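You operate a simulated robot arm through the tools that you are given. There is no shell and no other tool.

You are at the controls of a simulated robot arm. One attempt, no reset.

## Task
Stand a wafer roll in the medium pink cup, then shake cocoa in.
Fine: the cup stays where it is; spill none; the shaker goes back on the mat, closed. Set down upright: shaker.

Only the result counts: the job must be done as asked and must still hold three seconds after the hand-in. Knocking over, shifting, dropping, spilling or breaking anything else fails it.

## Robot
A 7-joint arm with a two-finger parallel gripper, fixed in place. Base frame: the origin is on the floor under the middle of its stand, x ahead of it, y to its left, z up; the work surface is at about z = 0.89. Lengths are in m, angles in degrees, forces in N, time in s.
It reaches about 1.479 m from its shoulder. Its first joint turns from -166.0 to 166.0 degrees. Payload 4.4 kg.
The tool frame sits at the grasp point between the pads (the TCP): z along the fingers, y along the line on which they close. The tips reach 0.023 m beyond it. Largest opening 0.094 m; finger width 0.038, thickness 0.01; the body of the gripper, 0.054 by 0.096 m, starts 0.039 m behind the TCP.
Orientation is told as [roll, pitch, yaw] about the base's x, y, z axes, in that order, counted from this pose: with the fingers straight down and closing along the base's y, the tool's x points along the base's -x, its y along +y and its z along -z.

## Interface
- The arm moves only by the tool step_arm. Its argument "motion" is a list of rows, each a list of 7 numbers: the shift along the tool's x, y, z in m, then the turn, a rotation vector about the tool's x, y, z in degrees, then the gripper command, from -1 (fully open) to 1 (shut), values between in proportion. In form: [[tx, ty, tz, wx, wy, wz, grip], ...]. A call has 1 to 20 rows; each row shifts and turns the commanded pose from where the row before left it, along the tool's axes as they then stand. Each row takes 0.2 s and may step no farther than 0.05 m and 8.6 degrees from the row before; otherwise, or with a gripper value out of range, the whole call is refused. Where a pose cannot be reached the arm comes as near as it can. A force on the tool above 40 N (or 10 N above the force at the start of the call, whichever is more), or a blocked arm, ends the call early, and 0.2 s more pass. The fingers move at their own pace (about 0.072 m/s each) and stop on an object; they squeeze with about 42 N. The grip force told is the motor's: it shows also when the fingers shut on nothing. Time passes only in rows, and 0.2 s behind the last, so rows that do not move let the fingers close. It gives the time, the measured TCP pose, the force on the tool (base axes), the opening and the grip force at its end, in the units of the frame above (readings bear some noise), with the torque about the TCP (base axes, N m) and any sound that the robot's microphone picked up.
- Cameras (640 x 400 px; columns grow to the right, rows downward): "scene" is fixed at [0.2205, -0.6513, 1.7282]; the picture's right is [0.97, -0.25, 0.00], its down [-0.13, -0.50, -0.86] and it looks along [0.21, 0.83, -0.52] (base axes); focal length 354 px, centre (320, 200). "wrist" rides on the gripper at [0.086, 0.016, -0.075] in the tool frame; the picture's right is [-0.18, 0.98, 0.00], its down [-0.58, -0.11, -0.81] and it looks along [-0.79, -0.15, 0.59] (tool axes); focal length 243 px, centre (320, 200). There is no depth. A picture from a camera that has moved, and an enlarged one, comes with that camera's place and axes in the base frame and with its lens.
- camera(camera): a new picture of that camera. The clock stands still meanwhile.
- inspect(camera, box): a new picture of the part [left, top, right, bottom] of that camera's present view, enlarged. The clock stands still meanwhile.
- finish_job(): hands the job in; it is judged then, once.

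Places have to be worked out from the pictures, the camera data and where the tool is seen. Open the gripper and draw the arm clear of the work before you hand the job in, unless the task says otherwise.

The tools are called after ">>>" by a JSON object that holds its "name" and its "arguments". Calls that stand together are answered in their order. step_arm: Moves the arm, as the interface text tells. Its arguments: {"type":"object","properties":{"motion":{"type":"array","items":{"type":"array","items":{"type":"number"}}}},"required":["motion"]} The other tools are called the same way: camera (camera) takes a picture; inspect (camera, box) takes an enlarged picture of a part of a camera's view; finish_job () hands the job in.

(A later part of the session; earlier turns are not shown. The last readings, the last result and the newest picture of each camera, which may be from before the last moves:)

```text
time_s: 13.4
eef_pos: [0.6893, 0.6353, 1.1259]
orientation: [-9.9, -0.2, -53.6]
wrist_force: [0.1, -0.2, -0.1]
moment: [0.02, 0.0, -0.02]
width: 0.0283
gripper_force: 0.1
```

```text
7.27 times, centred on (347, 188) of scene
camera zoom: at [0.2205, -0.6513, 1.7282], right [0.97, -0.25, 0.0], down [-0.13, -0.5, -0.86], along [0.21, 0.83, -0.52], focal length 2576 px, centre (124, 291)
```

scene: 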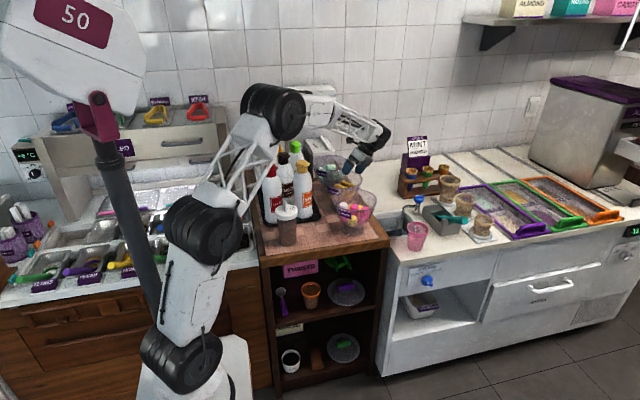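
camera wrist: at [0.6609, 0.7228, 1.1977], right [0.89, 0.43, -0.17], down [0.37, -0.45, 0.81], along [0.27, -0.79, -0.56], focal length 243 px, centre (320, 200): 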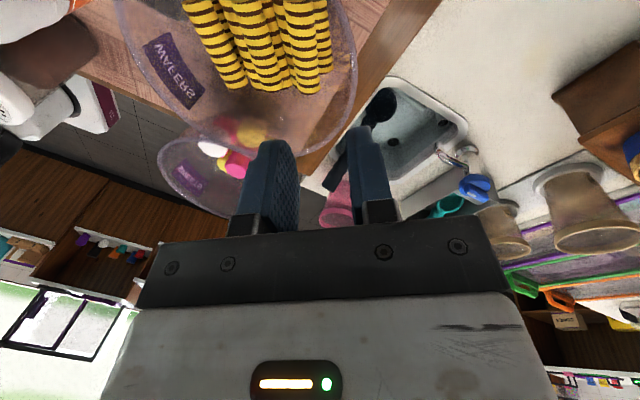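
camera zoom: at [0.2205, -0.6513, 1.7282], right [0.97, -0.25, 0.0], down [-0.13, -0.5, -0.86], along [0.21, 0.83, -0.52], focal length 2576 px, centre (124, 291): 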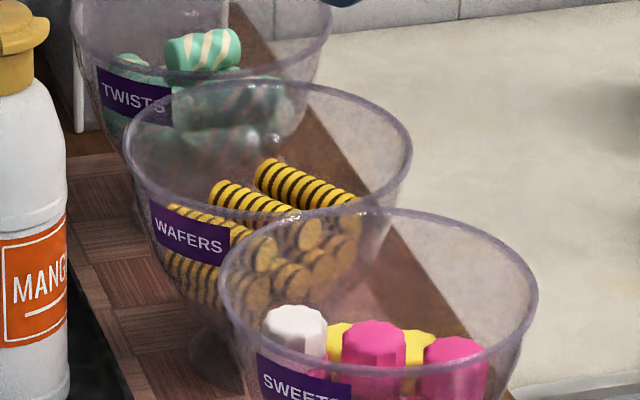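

The bowl now stands about (−0.015, −0.006) from its original spot. I pitch the hand by 30° temporarily to look down on the rolls and re-measure roll C.

>>> {"name": "step_arm", "arguments": {"motion": [[0, 0, 0, 0, 7.5, 0, -0.2], [0, 0, 0, 0, 7.5, 0, -0.2], [0, 0, 0, 0, 7.5, 0, -0.2], [0, 0, 0, 0, 7.5, 0, -0.2], [0, 0, 0, 0, 0, 0, -0.2]]}}

>>> {"name": "camera", "arguments": {"camera": "wrist"}}

>>> {"name": "inspect", "arguments": {"camera": "wrist", "box": [200, 20, 400, 180]}}

```text
time_s: 14.6
eef_pos: [0.6879, 0.6344, 1.1274]
orientation: [-11.5, 29.6, -59.4]
wrist_force: [-0.3, -0.2, -0.2]
moment: [-0.03, 0.01, -0.01]
width: 0.0563
gripper_force: 0.1
```

```text
taken
camera wrist: at [0.6938, 0.6857, 1.2303], right [0.86, 0.44, -0.26], down [0.51, -0.75, 0.42], along [-0.01, -0.49, -0.87], focal length 243 px, centre (320, 200)
```

wrist: 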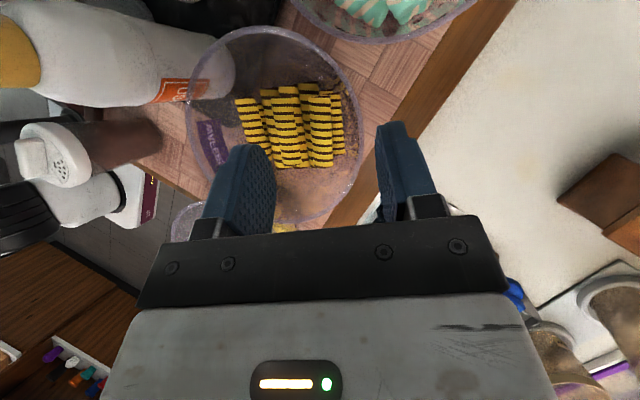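

```text
2.50 times, centred on (300, 100) of wrist
camera zoom: at [0.6938, 0.6857, 1.2303], right [0.86, 0.44, -0.26], down [0.51, -0.75, 0.42], along [-0.01, -0.49, -0.87], focal length 606 px, centre (370, 450)
```

zoom: 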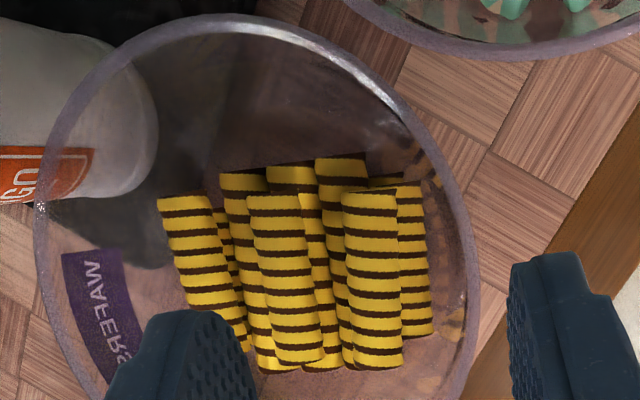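

Roll C now runs from (0.640, 0.645) to (0.675, 0.586), angle about 121°, and the rim edge lies 45 mm to its right. I level the lean, yaw to match, narrow the fingers while high, and come down to a pre-grasp at 6 cm.

>>> {"name": "step_arm", "arguments": {"motion": [[0, 0, 0, 0, -7.5, 0, 0.4], [0, 0, 0, 0, -7.5, 0, 0.4], [0, 0, 0, 0, -7.5, 0, 0.4], [0, 0, 0, 0, -7.5, 0, 0.4], [0, 0, 0, 0, 0.94, 5.32, 0.4], [-0.0028, -0.0035, 0.0288, 0, 0, 0, 0.4], [-0.0028, -0.0035, 0.0288, 0, 0, 0, 0.4], [-0.0029, -0.0035, 0.0288, 0, 0, 0, 0.4], [0, 0, 0, 0, 0, 0, 0.4]]}}

>>> {"name": "camera", "arguments": {"camera": "wrist"}}

>>> {"name": "inspect", "arguments": {"camera": "wrist", "box": [180, 0, 420, 200]}}

>>> {"name": "inspect", "arguments": {"camera": "scene", "box": [322, 155, 372, 205]}}

```text
time_s: 16.6
eef_pos: [0.668, 0.6109, 1.0443]
orientation: [-10.0, 0.0, -59.0]
wrist_force: [0.3, -0.4, -0.3]
moment: [-0.01, -0.02, 0.01]
width: 0.0284
gripper_force: 0.0
```

```text
taken
camera wrist: at [0.6501, 0.7008, 1.1152], right [0.92, 0.34, -0.17], down [0.33, -0.48, 0.81], along [0.19, -0.81, -0.56], focal length 243 px, centre (320, 200)
```

wrist: 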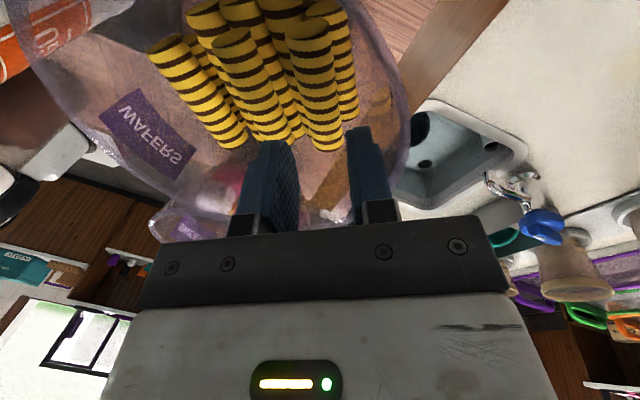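

```text
2.00 times, centred on (300, 100) of wrist
camera zoom: at [0.6501, 0.7008, 1.1152], right [0.92, 0.34, -0.17], down [0.33, -0.48, 0.81], along [0.19, -0.81, -0.56], focal length 485 px, centre (360, 400)
```

zoom: 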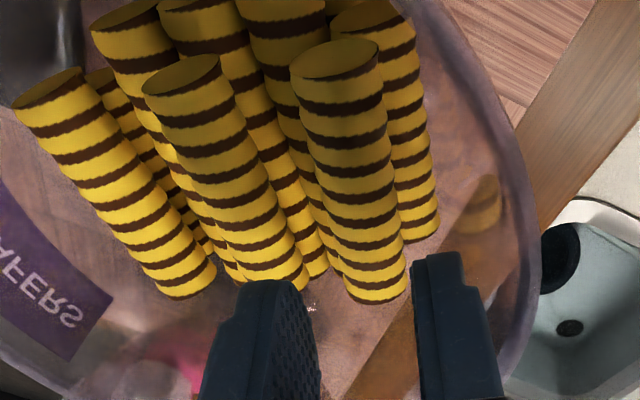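

```text
8.00 times, centred on (347, 180) of scene
camera zoom: at [0.2205, -0.6513, 1.7282], right [0.97, -0.25, 0.0], down [-0.13, -0.5, -0.86], along [0.21, 0.83, -0.52], focal length 2833 px, centre (104, 360)
```

zoom: 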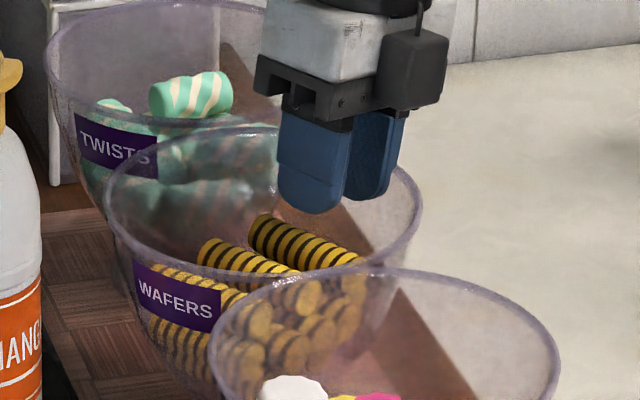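

C lies right between the fingers in this view (offset under about 1 mm) and the rim is well outside the right finger. I descend 33 mm along the fingers in small steps.

>>> {"name": "step_arm", "arguments": {"motion": [[0, 0.0004, 0.009, 0, 0, 0, 0.4], [0, 0.0003, 0.009, 0, 0, 0, 0.4], [0, 0, 0.008, 0, 0, 0, 0.4], [0, 0, 0.007, 0, 0, 0, 0.4], [0, 0, 0, 0, 0, 0, 0.4]]}}

>>> {"name": "camera", "arguments": {"camera": "wrist"}}

>>> {"name": "inspect", "arguments": {"camera": "wrist", "box": [220, 20, 420, 200]}}

>>> {"name": "inspect", "arguments": {"camera": "scene", "box": [322, 155, 372, 205]}}

```text
time_s: 17.8
eef_pos: [0.6661, 0.6122, 1.0089]
orientation: [-10.1, 0.0, -59.1]
wrist_force: [-1.1, 0.0, 0.1]
moment: [0.02, 0.03, -0.04]
width: 0.0279
gripper_force: 0.0
```

```text
taken
camera wrist: at [0.6461, 0.7011, 1.0803], right [0.92, 0.34, -0.17], down [0.33, -0.48, 0.81], along [0.19, -0.81, -0.56], focal length 243 px, centre (320, 200)
```

wrist: 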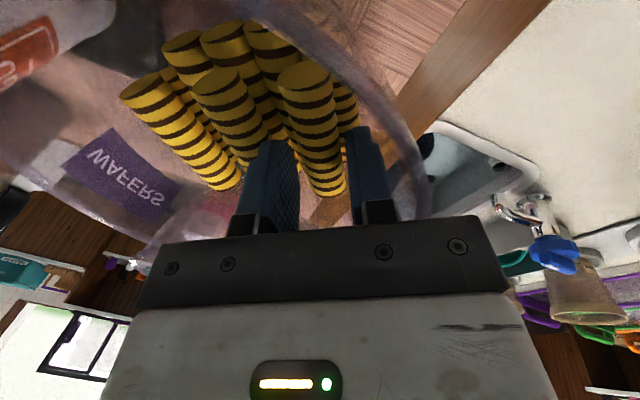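

```text
2.22 times, centred on (320, 110) of wrist
camera zoom: at [0.6461, 0.7011, 1.0803], right [0.92, 0.34, -0.17], down [0.33, -0.48, 0.81], along [0.19, -0.81, -0.56], focal length 539 px, centre (320, 400)
```

zoom: 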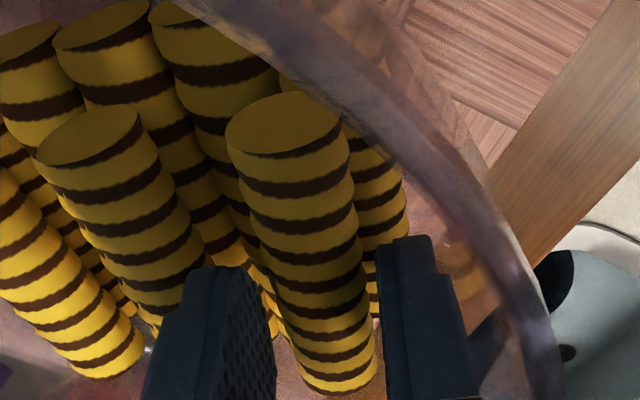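

```text
8.00 times, centred on (347, 180) of scene
camera zoom: at [0.2205, -0.6513, 1.7282], right [0.97, -0.25, 0.0], down [-0.13, -0.5, -0.86], along [0.21, 0.83, -0.52], focal length 2833 px, centre (104, 360)
```

zoom: 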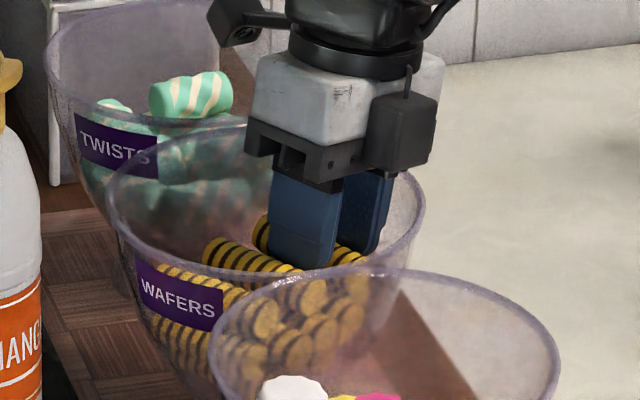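

C sits neatly between the fingers with no contact force yet. I descend another 3 mm in 1 mm steps and watch the force.

>>> {"name": "step_arm", "arguments": {"motion": [[0, 0, 0.001, 0, 0, 0, 0.4], [0, 0, 0.001, 0, 0, 0, 0.4], [0, 0, 0.001, 0, 0, 0, 0.4], [0, 0, 0, 0, 0, 0, 0.4]]}}

```text
time_s: 18.8
eef_pos: [0.6659, 0.6115, 1.0056]
orientation: [-10.0, 0.0, -59.0]
wrist_force: [-1.4, -0.9, 1.6]
moment: [-0.02, -0.02, -0.01]
width: 0.0277
gripper_force: 0.1
```

A light touch (1.6 N) shows the tips are at depth. Now I close on the roll moderately.

>>> {"name": "step_arm", "arguments": {"motion": [[0, 0, 0, 0, 0, 0, 0.55], [0, 0, 0, 0, 0, 0, 0.65], [0, 0, 0, 0, 0, 0, 0.65], [0, 0, 0, 0, 0, 0, 0.65]]}}

>>> {"name": "camera", "arguments": {"camera": "wrist"}}

>>> {"name": "inspect", "arguments": {"camera": "wrist", "box": [220, 20, 420, 200]}}

```text
time_s: 19.8
eef_pos: [0.6659, 0.6112, 1.0061]
orientation: [-10.1, -0.1, -59.2]
wrist_force: [-0.6, 0.6, 0.2]
moment: [-0.03, 0.01, -0.01]
width: 0.0191
gripper_force: 14.0
```

```text
taken
camera wrist: at [0.6466, 0.7007, 1.0777], right [0.92, 0.34, -0.17], down [0.33, -0.48, 0.81], along [0.19, -0.81, -0.56], focal length 243 px, centre (320, 200)
```

wrist: 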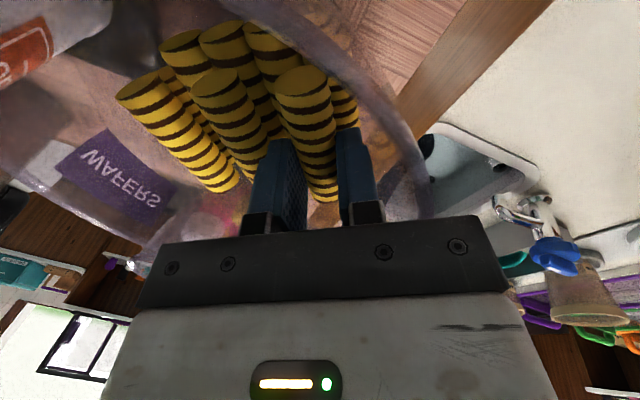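

```text
2.22 times, centred on (320, 110) of wrist
camera zoom: at [0.6466, 0.7007, 1.0777], right [0.92, 0.34, -0.17], down [0.33, -0.48, 0.81], along [0.19, -0.81, -0.56], focal length 539 px, centre (320, 400)
```

zoom: 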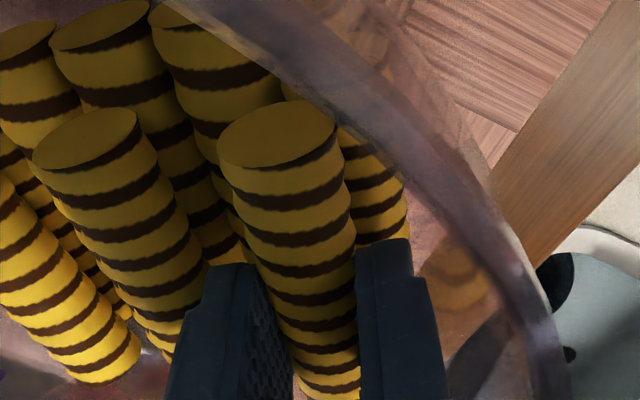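

The fingers hold at 19.1 mm with 14 N, so the roll is gripped. I firm the grip slightly and lift straight up slowly.

>>> {"name": "step_arm", "arguments": {"motion": [[0, 0, 0, 0, 0, 0, 0.72], [0, -0.0017, -0.0098, 0, 0, 0, 0.72], [0, -0.0017, -0.0098, 0, 0, 0, 0.72], [0, -0.0017, -0.0098, 0, 0, 0, 0.72], [0, 0, 0, 0, 0, 0, 0.72]]}}

>>> {"name": "inspect", "arguments": {"camera": "wrist", "box": [180, 0, 440, 220]}}

>>> {"name": "inspect", "arguments": {"camera": "scene", "box": [322, 150, 372, 205]}}

```text
time_s: 21.0
eef_pos: [0.6665, 0.6099, 1.0373]
orientation: [-10.0, 0.0, -59.1]
wrist_force: [-0.8, -0.1, 0.8]
moment: [0.0, -0.02, -0.01]
width: 0.0191
gripper_force: 13.6
```

```text
1.82 times, centred on (310, 110) of wrist
camera zoom: at [0.6459, 0.7003, 1.1075], right [0.92, 0.34, -0.17], down [0.33, -0.48, 0.81], along [0.19, -0.81, -0.56], focal length 441 px, centre (338, 364)
```

zoom: 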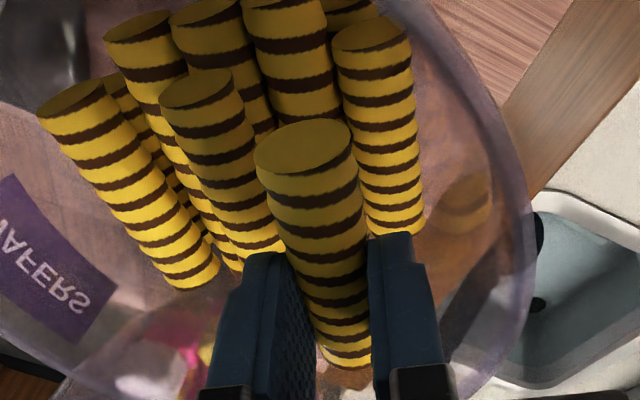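

```text
7.27 times, centred on (347, 178) of scene
camera zoom: at [0.2205, -0.6513, 1.7282], right [0.97, -0.25, 0.0], down [-0.13, -0.5, -0.86], along [0.21, 0.83, -0.52], focal length 2576 px, centre (124, 364)
```

zoom: 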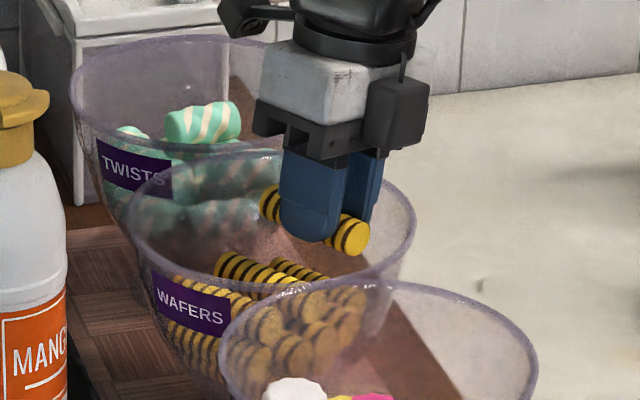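

The roll is out of the pile and held firmly along the tool's x axis. I'll lay it crosswise on top of rolls A and B to regrip it near its end; first I rise, level the hand and turn it 90° above the bowl.

>>> {"name": "step_arm", "arguments": {"motion": [[0, -0.0052, -0.0295, 0, 0, 0, 0.72], [0, -0.0052, -0.0296, 0, 0, 0, 0.72], [0, 0, 0, -5, 0, 0, 0.72], [0, 0, 0, -5, 0, 0, 0.72], [0, 0, 0, 0, 0, -8.2, 0.72], [0, 0, 0, 0, 0, -8.2, 0.72], [0, 0, 0, 0, 0, -8.2, 0.72], [0, 0, 0, 0, 0, -8.2, 0.72], [0, 0, 0, 0, 0, -8.2, 0.72], [0, 0, 0, 0, 0, -8.2, 0.72], [0, 0, 0, 0, 0, -8.2, 0.72], [0, 0, 0, 0, 0, -8.2, 0.72], [0, 0, 0, 0, 0, -8.2, 0.72], [0, 0, 0, 0, 0, -8.2, 0.72], [0, 0, 0, 0, 0, -8.2, 0.72], [0, 0, 0, 0, 0, 0, 0.72]]}}

>>> {"name": "camera", "arguments": {"camera": "wrist"}}

>>> {"name": "camera", "arguments": {"camera": "scene"}}

```text
time_s: 24.4
eef_pos: [0.6665, 0.6119, 1.0979]
orientation: [-0.1, -0.1, 31.2]
wrist_force: [-1.3, 0.0, 0.4]
moment: [0.01, 0.02, 0.01]
width: 0.0193
gripper_force: 14.1
```

```text
taken
camera wrist: at [0.5837, 0.5814, 1.1722], right [-0.35, 0.94, 0.0], down [0.55, 0.21, 0.81], along [0.75, 0.28, -0.59], focal length 243 px, centre (320, 200)
```

wrist: 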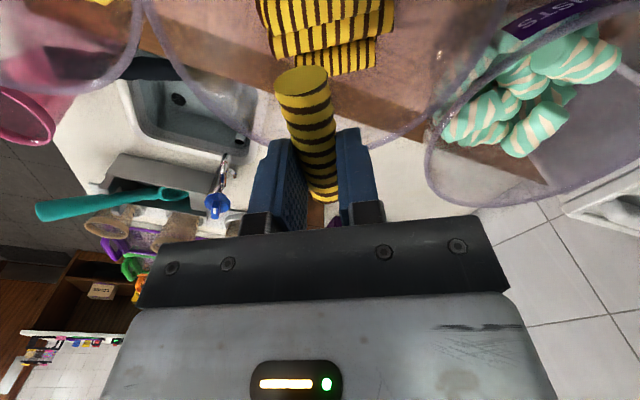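

```text
taken
```

scene: 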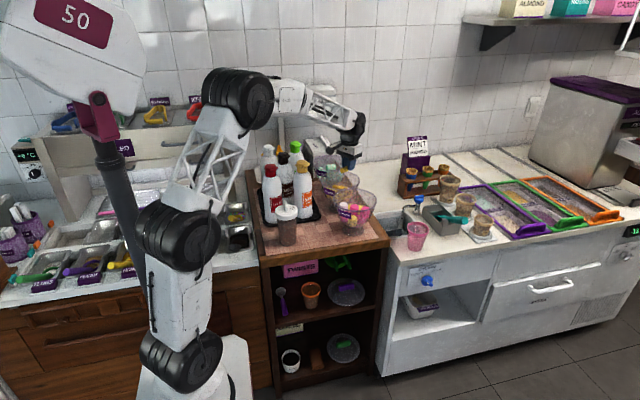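

Orientation is now level with yaw 31°, the roll still held. I move over rolls A and B, staying 3–4 cm above them, and check.

>>> {"name": "step_arm", "arguments": {"motion": [[0.0292, 0.0054, 0.019, 0, 0, 0, 0.72], [0.0291, 0.0054, 0.0189, 0, 0, 0, 0.72], [0, 0, 0, 0, 0, 0, 0.72]]}}

>>> {"name": "camera", "arguments": {"camera": "wrist"}}

>>> {"name": "inspect", "arguments": {"camera": "wrist", "box": [180, 0, 440, 200]}}

>>> {"name": "inspect", "arguments": {"camera": "scene", "box": [312, 145, 372, 200]}}

```text
time_s: 25.2
eef_pos: [0.6077, 0.5928, 1.0615]
orientation: [0.0, 0.0, 31.2]
wrist_force: [0.6, 0.2, -0.3]
moment: [-0.01, 0.0, 0.03]
width: 0.0193
gripper_force: 14.0
```

```text
taken
camera wrist: at [0.527, 0.5611, 1.1365], right [-0.35, 0.94, 0.0], down [0.55, 0.21, 0.81], along [0.76, 0.28, -0.59], focal length 243 px, centre (320, 200)
```

wrist: 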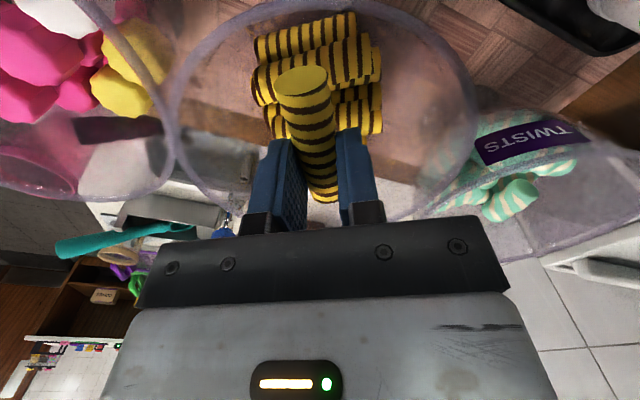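

```text
2.00 times, centred on (310, 100) of wrist
camera zoom: at [0.527, 0.5611, 1.1365], right [-0.35, 0.94, 0.0], down [0.55, 0.21, 0.81], along [0.76, 0.28, -0.59], focal length 485 px, centre (340, 400)
```

zoom: 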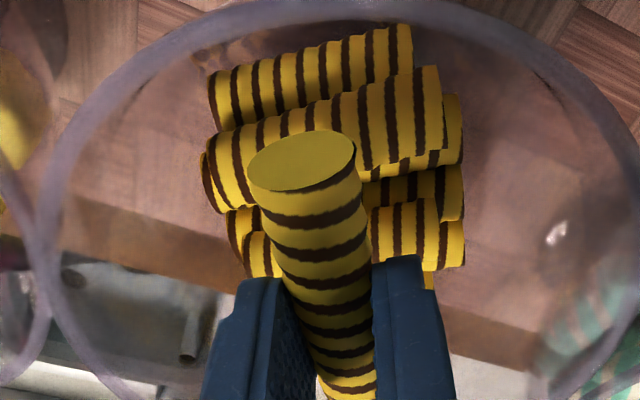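

```text
7.27 times, centred on (342, 172) of scene
camera zoom: at [0.2205, -0.6513, 1.7282], right [0.97, -0.25, 0.0], down [-0.13, -0.5, -0.86], along [0.21, 0.83, -0.52], focal length 2576 px, centre (160, 400)
```

zoom: 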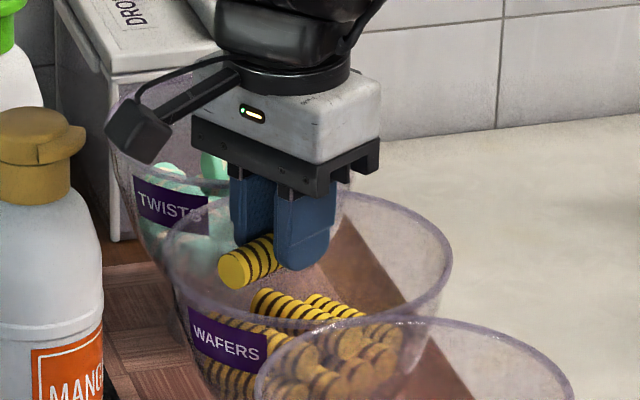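

The held roll is above A and B, its centre within 2 mm of midway. I lower it toward the pile, slowing for the last millimetres.

>>> {"name": "step_arm", "arguments": {"motion": [[-0.003, 0, 0.012, 0, 0, 0, 0.72], [0, 0, 0.012, 0, 0, 0, 0.72], [0, 0, 0.008, 0, 0, 0, 0.72], [0, 0, 0.002, 0, 0, 0, 0.72], [0, 0, 0, 0, 0, 0, 0.72]]}}

>>> {"name": "inspect", "arguments": {"camera": "scene", "box": [322, 165, 362, 195]}}

>>> {"name": "inspect", "arguments": {"camera": "wrist", "box": [180, 0, 440, 200]}}

```text
time_s: 26.4
eef_pos: [0.6111, 0.5928, 1.0266]
orientation: [0.1, 0.0, 31.1]
wrist_force: [-1.2, 0.5, 8.9]
moment: [-0.02, 0.06, 0.0]
width: 0.0193
gripper_force: 13.8
```

```text
13.33 times, centred on (342, 180) of scene
camera zoom: at [0.2205, -0.6513, 1.7282], right [0.97, -0.25, 0.0], down [-0.13, -0.5, -0.86], along [0.21, 0.83, -0.52], focal length 4722 px, centre (27, 467)
```

zoom: 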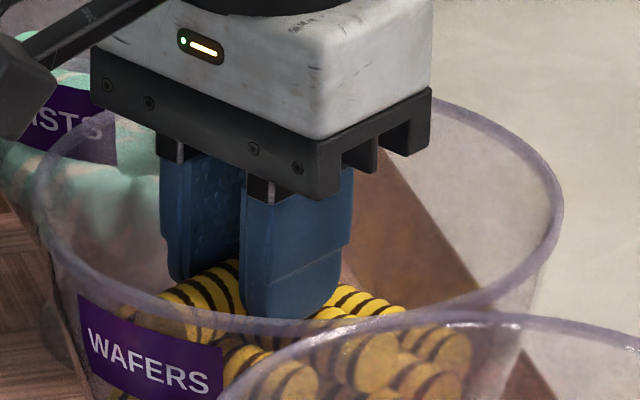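

```text
2.00 times, centred on (310, 100) of wrist
camera zoom: at [0.5294, 0.5617, 1.1013], right [-0.35, 0.94, 0.0], down [0.55, 0.21, 0.81], along [0.76, 0.28, -0.59], focal length 485 px, centre (340, 400)
```

zoom: 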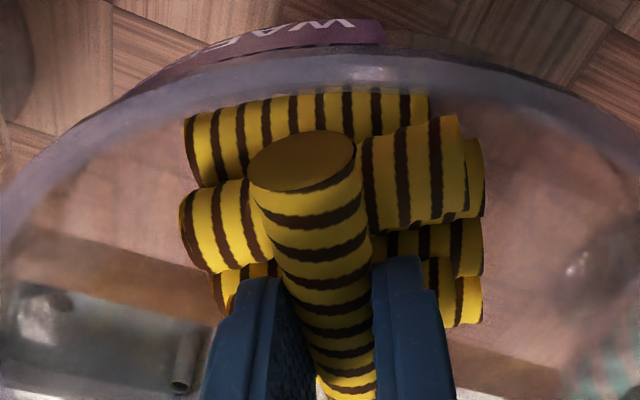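

It touches with 9 N spread between A and B (moment near zero), so the roll is seated. I relieve the press by 1 mm and open the fingers gently to about 36 mm.

>>> {"name": "step_arm", "arguments": {"motion": [[0, 0, -0.001, 0, 0, 0, 0.72], [0, 0, 0, 0, 0, 0, 0.55], [0, 0, 0, 0, 0, 0, 0.45], [0, 0, 0, 0, 0, 0, 0.25], [0, 0, 0, 0, 0, 0, 0.25]]}}

>>> {"name": "inspect", "arguments": {"camera": "scene", "box": [322, 165, 362, 195]}}

>>> {"name": "inspect", "arguments": {"camera": "wrist", "box": [180, 0, 440, 200]}}

```text
time_s: 27.6
eef_pos: [0.6122, 0.5926, 1.0264]
orientation: [-0.1, -0.1, 31.2]
wrist_force: [0.8, 0.2, 0.4]
moment: [-0.01, -0.01, 0.03]
width: 0.0348
gripper_force: 0.1
```

```text
13.33 times, centred on (342, 180) of scene
camera zoom: at [0.2205, -0.6513, 1.7282], right [0.97, -0.25, 0.0], down [-0.13, -0.5, -0.86], along [0.21, 0.83, -0.52], focal length 4722 px, centre (27, 467)
```

zoom: 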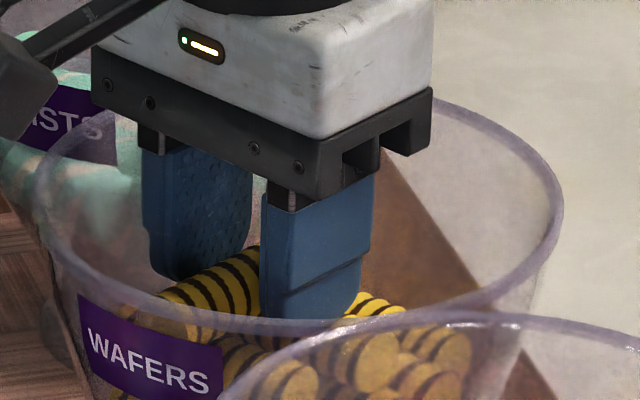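

```text
2.00 times, centred on (310, 100) of wrist
camera zoom: at [0.5297, 0.5616, 1.1015], right [-0.35, 0.94, 0.0], down [0.55, 0.21, 0.81], along [0.75, 0.28, -0.59], focal length 485 px, centre (340, 400)
```

zoom: 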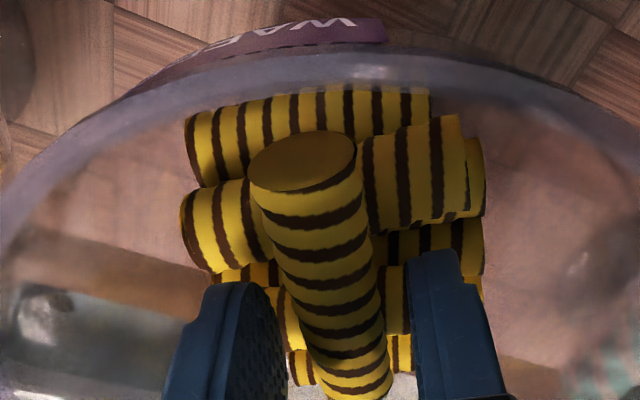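

The roll stays put crosswise on A and B. Now I rise 3.5 cm, lean the hand 45° over the roll's outer end and move above that end for the regrip.

>>> {"name": "step_arm", "arguments": {"motion": [[0, 0, -0.0175, 0, 0, 0, 0.25], [0, 0, -0.0175, 0, 0, 0, 0.25], [0, 0, 0, 0, 7.5, 0, 0.25], [0, 0, 0, 0, 7.5, 0, 0.25], [0, 0, 0, 0, 7.5, 0, 0.25], [0, 0, 0, 0, 7.5, 0, 0.25], [0, 0, 0, 0, 7.5, 0, 0.25], [0, 0, 0, 0, 7.5, 0, 0.25], [-0.0122, 0.0015, -0.0122, 0, 0, 0, 0.25], [0, 0, 0, 0, 0, 0, 0.25]]}}

>>> {"name": "camera", "arguments": {"camera": "wrist"}}

>>> {"name": "inspect", "arguments": {"camera": "wrist", "box": [220, 60, 420, 220]}}

>>> {"name": "inspect", "arguments": {"camera": "scene", "box": [312, 145, 372, 200]}}

```text
time_s: 29.8
eef_pos: [0.6267, 0.602, 1.0621]
orientation: [0.0, 45.0, 31.1]
wrist_force: [0.6, 0.0, 0.1]
moment: [-0.02, 0.02, -0.01]
width: 0.0354
gripper_force: 0.0
```

```text
taken
camera wrist: at [0.6118, 0.6113, 1.1764], right [-0.4, 0.91, -0.13], down [0.9, 0.41, 0.16], along [0.2, -0.05, -0.98], focal length 243 px, centre (320, 200)
```

wrist: 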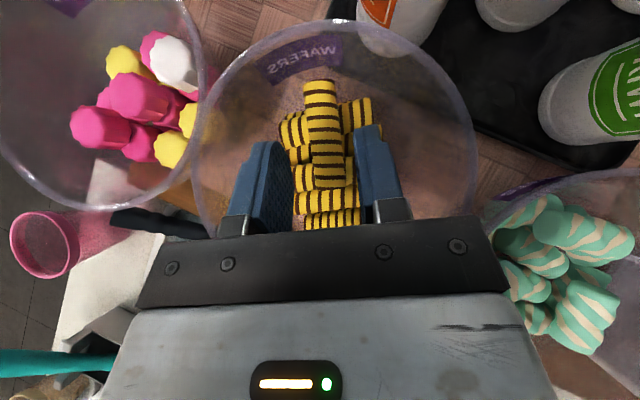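

```text
2.50 times, centred on (320, 140) of wrist
camera zoom: at [0.6118, 0.6113, 1.1764], right [-0.4, 0.91, -0.13], down [0.9, 0.41, 0.16], along [0.2, -0.05, -0.98], focal length 606 px, centre (320, 350)
```

zoom: 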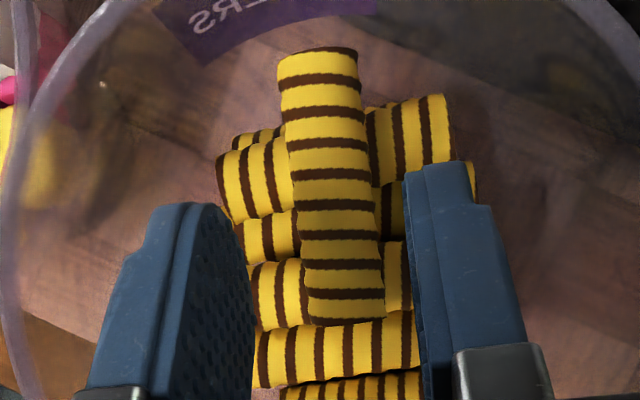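

```text
7.27 times, centred on (342, 172) of scene
camera zoom: at [0.2205, -0.6513, 1.7282], right [0.97, -0.25, 0.0], down [-0.13, -0.5, -0.86], along [0.21, 0.83, -0.52], focal length 2576 px, centre (160, 400)
```

zoom: 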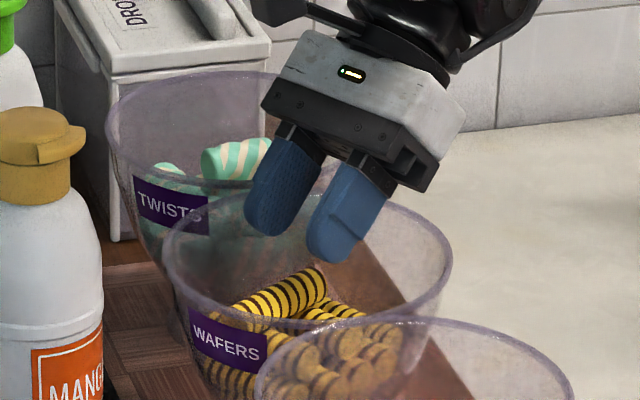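

The roll lies at q-range 0.785–0.857 along my hand's direction, centred between the fingers within a millimetre, and the hand is 9 mm from its end. I lower straight down 32 mm and check.

>>> {"name": "step_arm", "arguments": {"motion": [[-0.0085, 0, 0.0085, 0, 0, 0, 0.25], [-0.0085, 0, 0.0085, 0, 0, 0, 0.25], [-0.0057, 0, 0.0057, 0, 0, 0, 0.25], [0, 0, 0, 0, 0, 0, 0.25]]}}

>>> {"name": "inspect", "arguments": {"camera": "wrist", "box": [220, 60, 420, 220]}}

>>> {"name": "inspect", "arguments": {"camera": "scene", "box": [322, 160, 362, 190]}}

```text
time_s: 30.8
eef_pos: [0.6271, 0.6013, 1.0291]
orientation: [0.0, 44.9, 31.2]
wrist_force: [0.6, -0.5, 0.5]
moment: [0.02, -0.02, 0.0]
width: 0.0353
gripper_force: 0.1
```

```text
2.50 times, centred on (320, 140) of wrist
camera zoom: at [0.6119, 0.6117, 1.1436], right [-0.4, 0.91, -0.13], down [0.9, 0.41, 0.16], along [0.2, -0.05, -0.98], focal length 606 px, centre (320, 350)
```

zoom: 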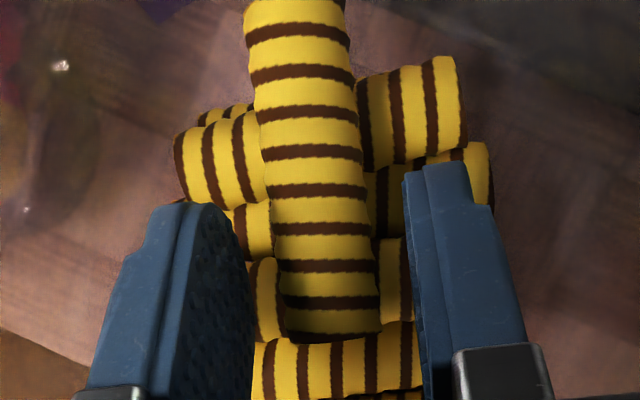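

```text
13.33 times, centred on (342, 175) of scene
camera zoom: at [0.2205, -0.6513, 1.7282], right [0.97, -0.25, 0.0], down [-0.13, -0.5, -0.86], along [0.21, 0.83, -0.52], focal length 4722 px, centre (27, 533)
```

zoom: 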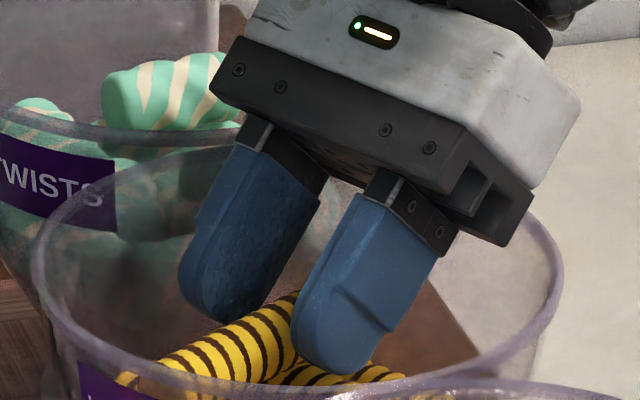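

Aligned. I go down the last 5 mm slowly and then close.

>>> {"name": "step_arm", "arguments": {"motion": [[-0.0014, 0, 0.0014, 0, 0, 0, 0.25], [-0.0014, 0, 0.0014, 0, 0, 0, 0.25], [-0.0007, 0, 0.0007, 0, 0, 0, 0.25], [0, 0, 0, 0, 0, 0, 0.25]]}}

```text
time_s: 31.6
eef_pos: [0.6265, 0.6031, 1.0289]
orientation: [0.1, 44.9, 31.2]
wrist_force: [-0.1, 0.1, 8.3]
moment: [-0.03, 0.04, -0.05]
width: 0.0354
gripper_force: 0.1
stopped in row 3: the force on the tool passed its limit at 43 N (the readings are from after the stop); the commanded pose is now the measured one
```

The tips reached the roll underneath (limit hit, now 8 N), so they are about 8 mm past the roll's axis – deep enough. I back off 1.5 mm and close.

>>> {"name": "step_arm", "arguments": {"motion": [[0.0011, 0, -0.0011, 0, 0, 0, 0.25], [0, 0, 0, 0, 0, 0, 0.45], [0, 0, 0, 0, 0, 0, 0.6], [0, 0, 0, 0, 0, 0, 0.75], [0, 0, 0, 0, 0, 0, 0.75]]}}

>>> {"name": "inspect", "arguments": {"camera": "wrist", "box": [220, 60, 420, 220]}}

>>> {"name": "inspect", "arguments": {"camera": "scene", "box": [322, 160, 362, 190]}}

```text
time_s: 32.8
eef_pos: [0.6278, 0.6027, 1.0292]
orientation: [0.0, 44.8, 31.1]
wrist_force: [0.6, -0.5, 1.3]
moment: [-0.01, 0.03, 0.01]
width: 0.0195
gripper_force: 14.3
```

```text
2.50 times, centred on (320, 140) of wrist
camera zoom: at [0.6116, 0.6132, 1.1434], right [-0.4, 0.91, -0.13], down [0.9, 0.41, 0.16], along [0.2, -0.05, -0.98], focal length 606 px, centre (320, 350)
```

zoom: 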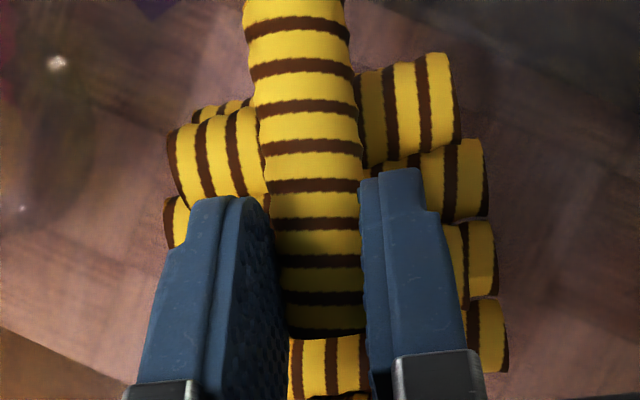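

```text
13.33 times, centred on (342, 175) of scene
camera zoom: at [0.2205, -0.6513, 1.7282], right [0.97, -0.25, 0.0], down [-0.13, -0.5, -0.86], along [0.21, 0.83, -0.52], focal length 4722 px, centre (27, 533)
```

zoom: 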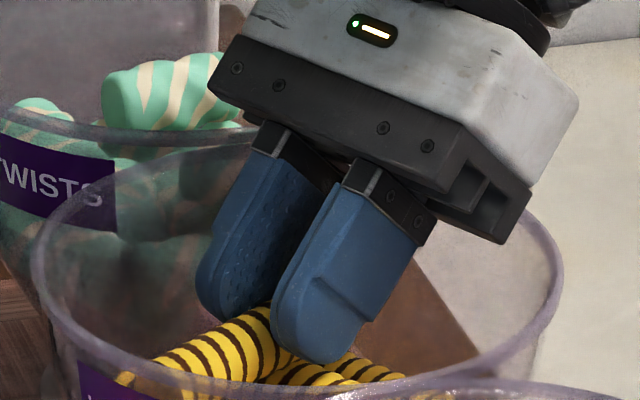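

Gripped at 19.5 mm. I lift 3 cm slowly and check that the roll comes along straight.

>>> {"name": "step_arm", "arguments": {"motion": [[0, 0, 0, 0, 0, 0, 0.85], [0.0071, 0, -0.0071, 0, 0, 0, 0.85], [0.0071, 0, -0.0071, 0, 0, 0, 0.85], [0.0071, 0, -0.0071, 0, 0, 0, 0.85], [0, 0, 0, 0, 0, 0, 0.85]]}}

>>> {"name": "inspect", "arguments": {"camera": "wrist", "box": [220, 0, 420, 220]}}

>>> {"name": "inspect", "arguments": {"camera": "scene", "box": [317, 150, 367, 190]}}

```text
time_s: 34.0
eef_pos: [0.6269, 0.6038, 1.0603]
orientation: [0.0, 44.7, 31.0]
wrist_force: [-0.3, -0.9, -0.7]
moment: [-0.04, 0.0, 0.03]
width: 0.0197
gripper_force: 14.4
```

```text
1.82 times, centred on (320, 110) of wrist
camera zoom: at [0.6106, 0.6126, 1.1742], right [-0.4, 0.91, -0.13], down [0.9, 0.41, 0.16], along [0.2, -0.05, -0.98], focal length 441 px, centre (320, 364)
```

zoom: 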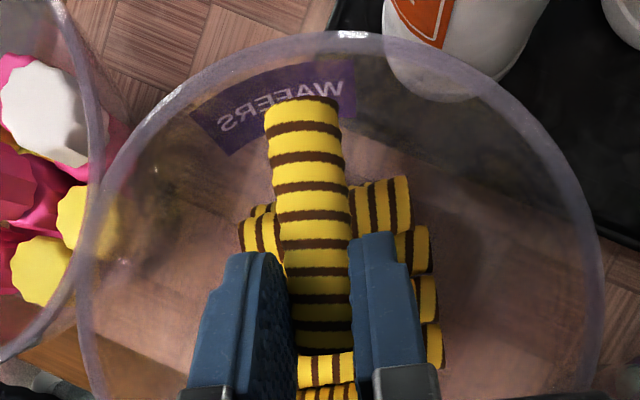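

```text
10.00 times, centred on (342, 170) of scene
camera zoom: at [0.2205, -0.6513, 1.7282], right [0.97, -0.25, 0.0], down [-0.13, -0.5, -0.86], along [0.21, 0.83, -0.52], focal length 3542 px, centre (100, 500)
```

zoom: 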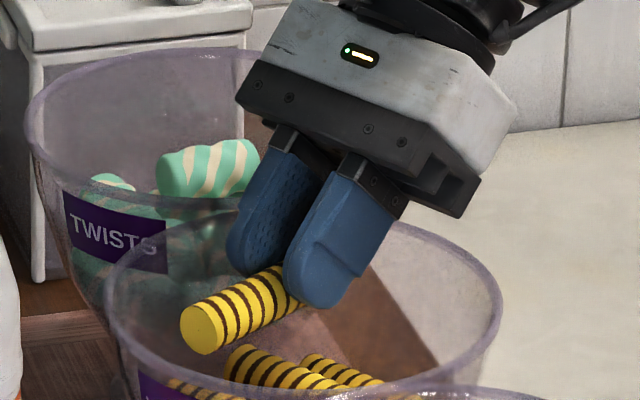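

The roll is held near its end and points out along the tool. I lift well clear and travel toward the cup, high above the sweets bowl, to get a good look at the pink cup.

>>> {"name": "step_arm", "arguments": {"motion": [[0.0236, 0, -0.0236, 0, 0, 0, 0.85], [0.0236, 0, -0.0236, 0, 0, 0, 0.85], [0.0236, 0, -0.0236, 0, 0, 0, 0.85], [0.0167, -0.0398, -0.0046, 0, 0, 0, 0.85], [0.0167, -0.0398, -0.0046, 0, 0, 0, 0.85], [0.0167, -0.0398, -0.0046, 0, 0, 0, 0.85], [0.0166, -0.0398, -0.0045, 0, 0, 0, 0.85], [0, 0, 0, 0, 0, 0, 0.85]]}}

>>> {"name": "camera", "arguments": {"camera": "wrist"}}

>>> {"name": "camera", "arguments": {"camera": "scene"}}

```text
time_s: 35.8
eef_pos: [0.6824, 0.4493, 1.2193]
orientation: [0.0, 44.8, 31.2]
wrist_force: [0.3, 0.1, 0.3]
moment: [-0.01, 0.01, 0.0]
width: 0.0195
gripper_force: 14.1
```

```text
taken
camera wrist: at [0.6674, 0.4583, 1.3329], right [-0.4, 0.91, -0.13], down [0.9, 0.41, 0.16], along [0.2, -0.05, -0.98], focal length 243 px, centre (320, 200)
```

wrist: 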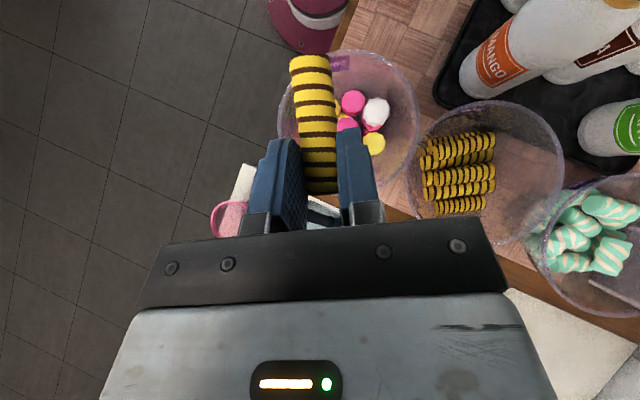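

```text
taken
```

scene: 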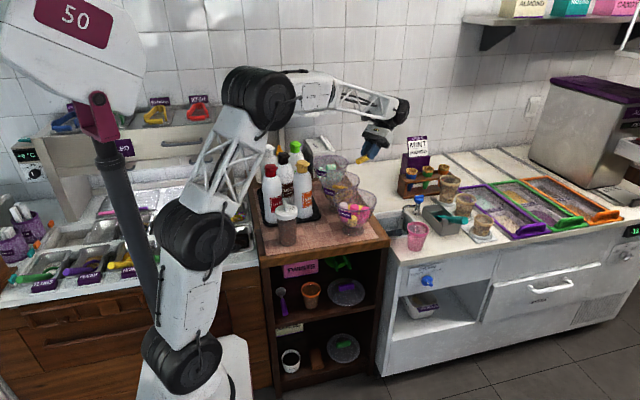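

Combining this with the earlier wrist and scene views, the cup's rim centre comes out at (0.853, 0.314), z≈0.939 – the right counter is lower than the cart (about 0.843). I now rotate the hand so the roll hangs nearly vertical, checking it in the air.

>>> {"name": "step_arm", "arguments": {"motion": [[0, 0, 0, 0, -8.3, 0, 0.85], [0, 0, 0, 0, -8.3, 0, 0.85], [0, 0, 0, 0, -8.3, 0, 0.85], [0, 0, 0, 0, -8.3, 0, 0.85], [0, 0, 0, 0, -8.3, 0, 0.85], [0, 0, 0, 0, -8.3, 0, 0.85], [0, 0, 0, 0, -8.3, 0, 0.85], [0, 0, 0, 0, -8.3, 0, 0.85], [0, 0, 0, 0, -8.3, 0, 0.85], [0, 0, 0, 0, -8.3, 0, 0.85], [0, 0, 0, 0, 0, 0, 0.85]]}}

>>> {"name": "camera", "arguments": {"camera": "wrist"}}

>>> {"name": "camera", "arguments": {"camera": "scene"}}

>>> {"name": "inspect", "arguments": {"camera": "scene", "box": [320, 90, 440, 170]}}

```text
time_s: 38.2
eef_pos: [0.6789, 0.449, 1.2197]
orientation: [0.1, -38.2, 31.1]
wrist_force: [-0.5, 0.1, -0.4]
moment: [-0.01, 0.0, -0.02]
width: 0.0196
gripper_force: 14.1
```

```text
taken
camera wrist: at [0.574, 0.4045, 1.226], right [-0.38, 0.92, 0.11], down [0.02, -0.12, 0.99], along [0.92, 0.38, 0.03], focal length 243 px, centre (320, 200)
```

wrist: 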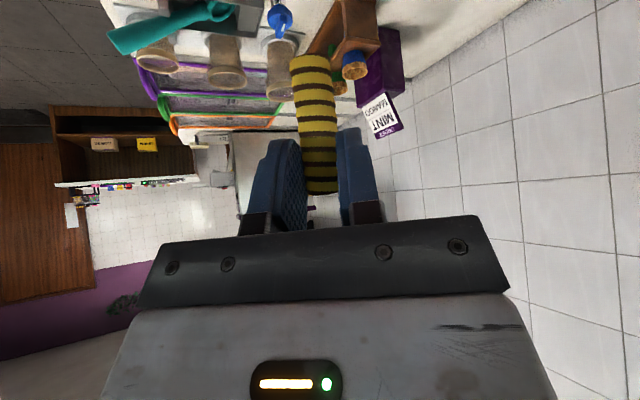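

```text
taken
```

scene: 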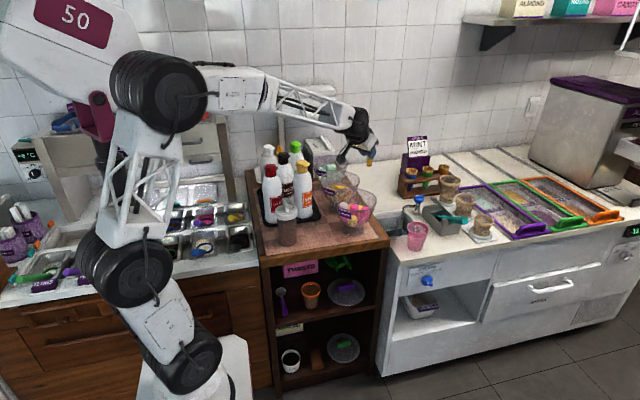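

```text
5.00 times, centred on (380, 130) of scene
camera zoom: at [0.2205, -0.6513, 1.7282], right [0.97, -0.25, 0.0], down [-0.13, -0.5, -0.86], along [0.21, 0.83, -0.52], focal length 1771 px, centre (20, 550)
```

zoom: 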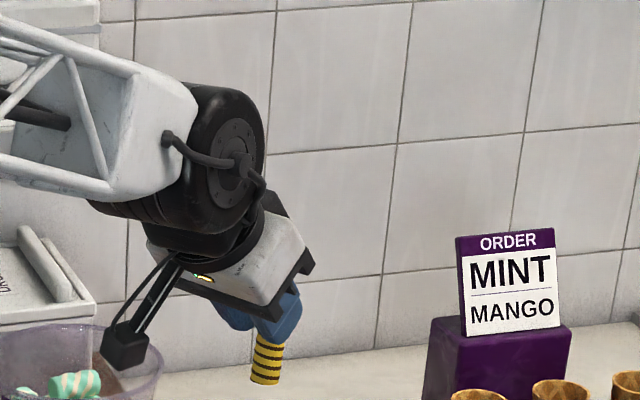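

The roll hangs almost vertical from the fingers (about 7° tilt). I move over the pink cup, keeping the roll's lower end above the rim.

>>> {"name": "step_arm", "arguments": {"motion": [[0.0086, -0.0343, 0.0313, 0, 0, 0, 0.85], [0.0086, -0.0343, 0.0313, 0, 0, 0, 0.85], [0.0086, -0.0343, 0.0313, 0, 0, 0, 0.85], [0.0086, -0.0343, 0.0314, 0, 0, 0, 0.85], [0.0086, -0.0344, 0.0314, 0, 0, 0, 0.85], [0.0085, -0.0344, 0.0314, 0, 0, 0, 0.85], [0, 0, 0, 0, 0, 0, 0.85]]}}

>>> {"name": "camera", "arguments": {"camera": "wrist"}}

>>> {"name": "inspect", "arguments": {"camera": "wrist", "box": [220, 0, 420, 180]}}

>>> {"name": "inspect", "arguments": {"camera": "scene", "box": [380, 180, 460, 260]}}

```text
time_s: 39.8
eef_pos: [0.8553, 0.3098, 1.0405]
orientation: [0.0, -38.1, 31.0]
wrist_force: [-0.9, 0.3, -0.4]
moment: [0.01, -0.01, 0.0]
width: 0.0195
gripper_force: 14.5
```

```text
taken
camera wrist: at [0.7491, 0.2646, 1.0472], right [-0.38, 0.92, 0.11], down [0.02, -0.12, 0.99], along [0.92, 0.38, 0.03], focal length 243 px, centre (320, 200)
```

wrist: 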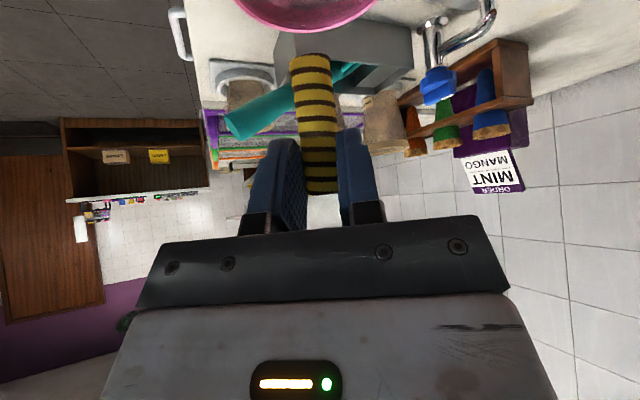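

```text
2.22 times, centred on (320, 90) of wrist
camera zoom: at [0.7491, 0.2646, 1.0472], right [-0.38, 0.92, 0.11], down [0.02, -0.12, 0.99], along [0.92, 0.38, 0.03], focal length 539 px, centre (320, 444)
```

zoom: 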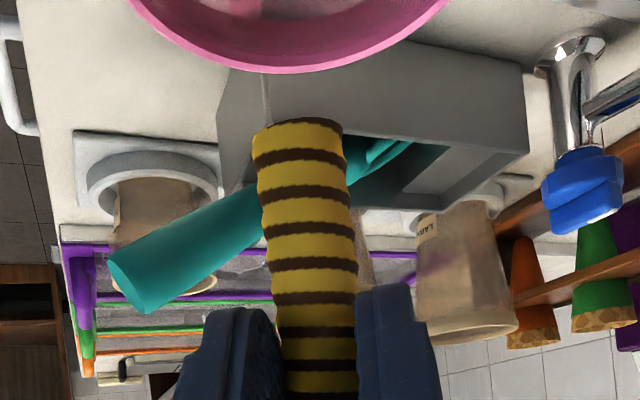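

```text
5.00 times, centred on (420, 220) of scene
camera zoom: at [0.2205, -0.6513, 1.7282], right [0.97, -0.25, 0.0], down [-0.13, -0.5, -0.86], along [0.21, 0.83, -0.52], focal length 1771 px, centre (-180, 100)
```

zoom: 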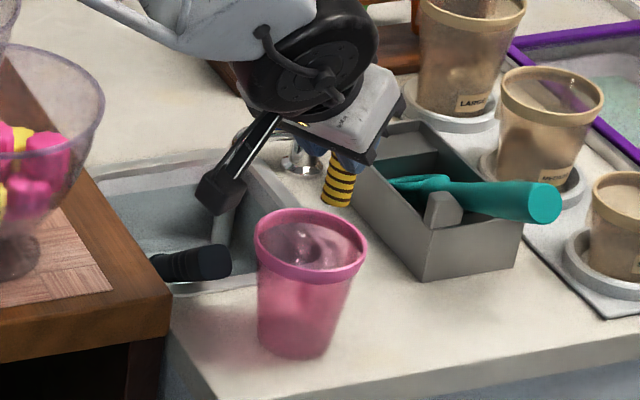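

The roll's lower end is about 1 cm past the cup's centre along the hand direction and within 5 mm sideways – inside the rim. I shift slightly and lower halfway in, then check both cameras.

>>> {"name": "step_arm", "arguments": {"motion": [[0.0016, 0.004, -0.0012, 0, 0, 0, 0.85], [0.0123, 0, 0.0157, 0, 0, 0, 0.85], [0.0123, 0, 0.0157, 0, 0, 0, 0.85], [0.0123, 0, 0.0157, 0, 0, 0, 0.85], [0, 0, 0, 0, 0, 0, 0.85]]}}

>>> {"name": "inspect", "arguments": {"camera": "wrist", "box": [200, 0, 440, 200]}}

>>> {"name": "inspect", "arguments": {"camera": "scene", "box": [390, 195, 450, 255]}}

```text
time_s: 41.0
eef_pos: [0.8484, 0.3119, 0.9799]
orientation: [-0.1, -38.2, 31.1]
wrist_force: [0.8, 1.0, -0.5]
moment: [-0.01, 0.0, 0.01]
width: 0.0195
gripper_force: 13.8
```

```text
2.00 times, centred on (320, 100) of wrist
camera zoom: at [0.7421, 0.2683, 0.9861], right [-0.38, 0.92, 0.11], down [0.02, -0.12, 0.99], along [0.92, 0.38, 0.03], focal length 485 px, centre (320, 400)
```

zoom: 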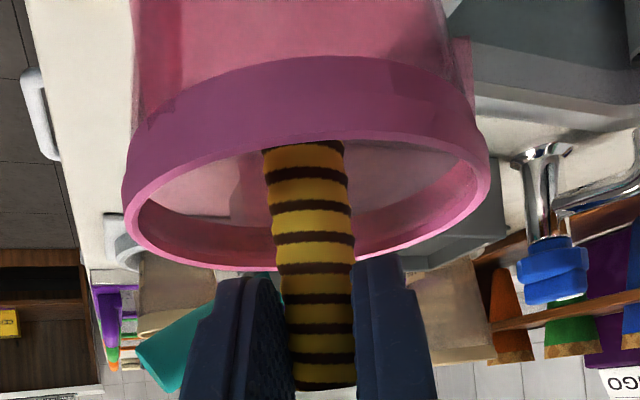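

```text
6.67 times, centred on (420, 225) of scene
camera zoom: at [0.2205, -0.6513, 1.7282], right [0.97, -0.25, 0.0], down [-0.13, -0.5, -0.86], along [0.21, 0.83, -0.52], focal length 2361 px, centre (-347, 33)
```

zoom: 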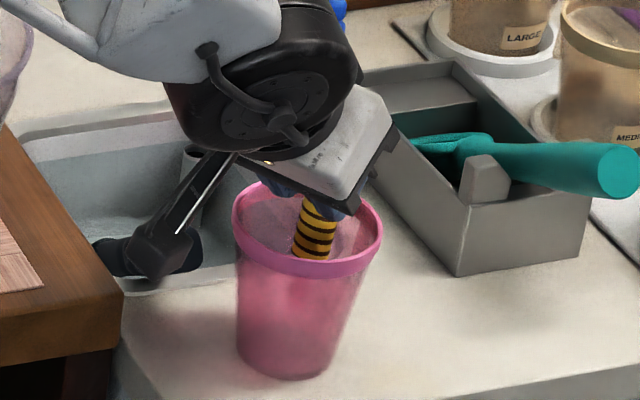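

The roll is entering the cup's mouth well centred. I lower further in two small stages, watching the force.

>>> {"name": "step_arm", "arguments": {"motion": [[0.0062, 0, 0.0079, 0, 0, 0, 0.85], [0.0062, 0, 0.0079, 0, 0, 0, 0.85], [0.0062, 0, 0.0079, 0, 0, 0, 0.85], [0, 0, 0, 0, 0, 0, 0.85]]}}

>>> {"name": "inspect", "arguments": {"camera": "wrist", "box": [200, 20, 440, 220]}}

>>> {"name": "inspect", "arguments": {"camera": "scene", "box": [395, 205, 445, 250]}}

```text
time_s: 42.0
eef_pos: [0.85, 0.3136, 0.9496]
orientation: [0.0, -38.3, 31.1]
wrist_force: [-0.1, -0.1, -1.1]
moment: [-0.01, 0.0, 0.02]
width: 0.0196
gripper_force: 13.9
```

```text
2.00 times, centred on (320, 120) of wrist
camera zoom: at [0.7426, 0.2691, 0.9547], right [-0.38, 0.92, 0.11], down [0.02, -0.12, 0.99], along [0.92, 0.38, 0.03], focal length 485 px, centre (320, 360)
```

zoom: 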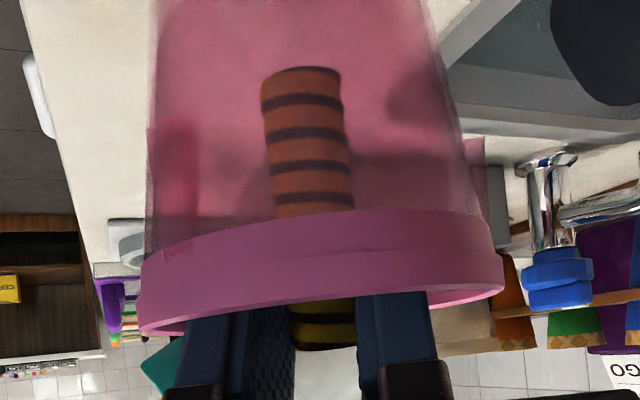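

```text
8.89 times, centred on (420, 228) of scene
camera zoom: at [0.2205, -0.6513, 1.7282], right [0.97, -0.25, 0.0], down [-0.13, -0.5, -0.86], along [0.21, 0.83, -0.52], focal length 3148 px, centre (-569, -44)
```

zoom: 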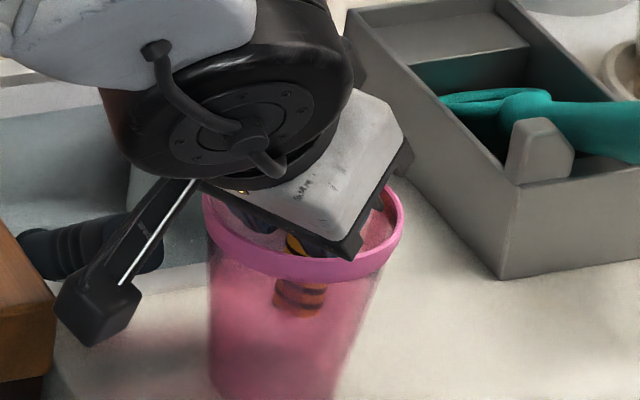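

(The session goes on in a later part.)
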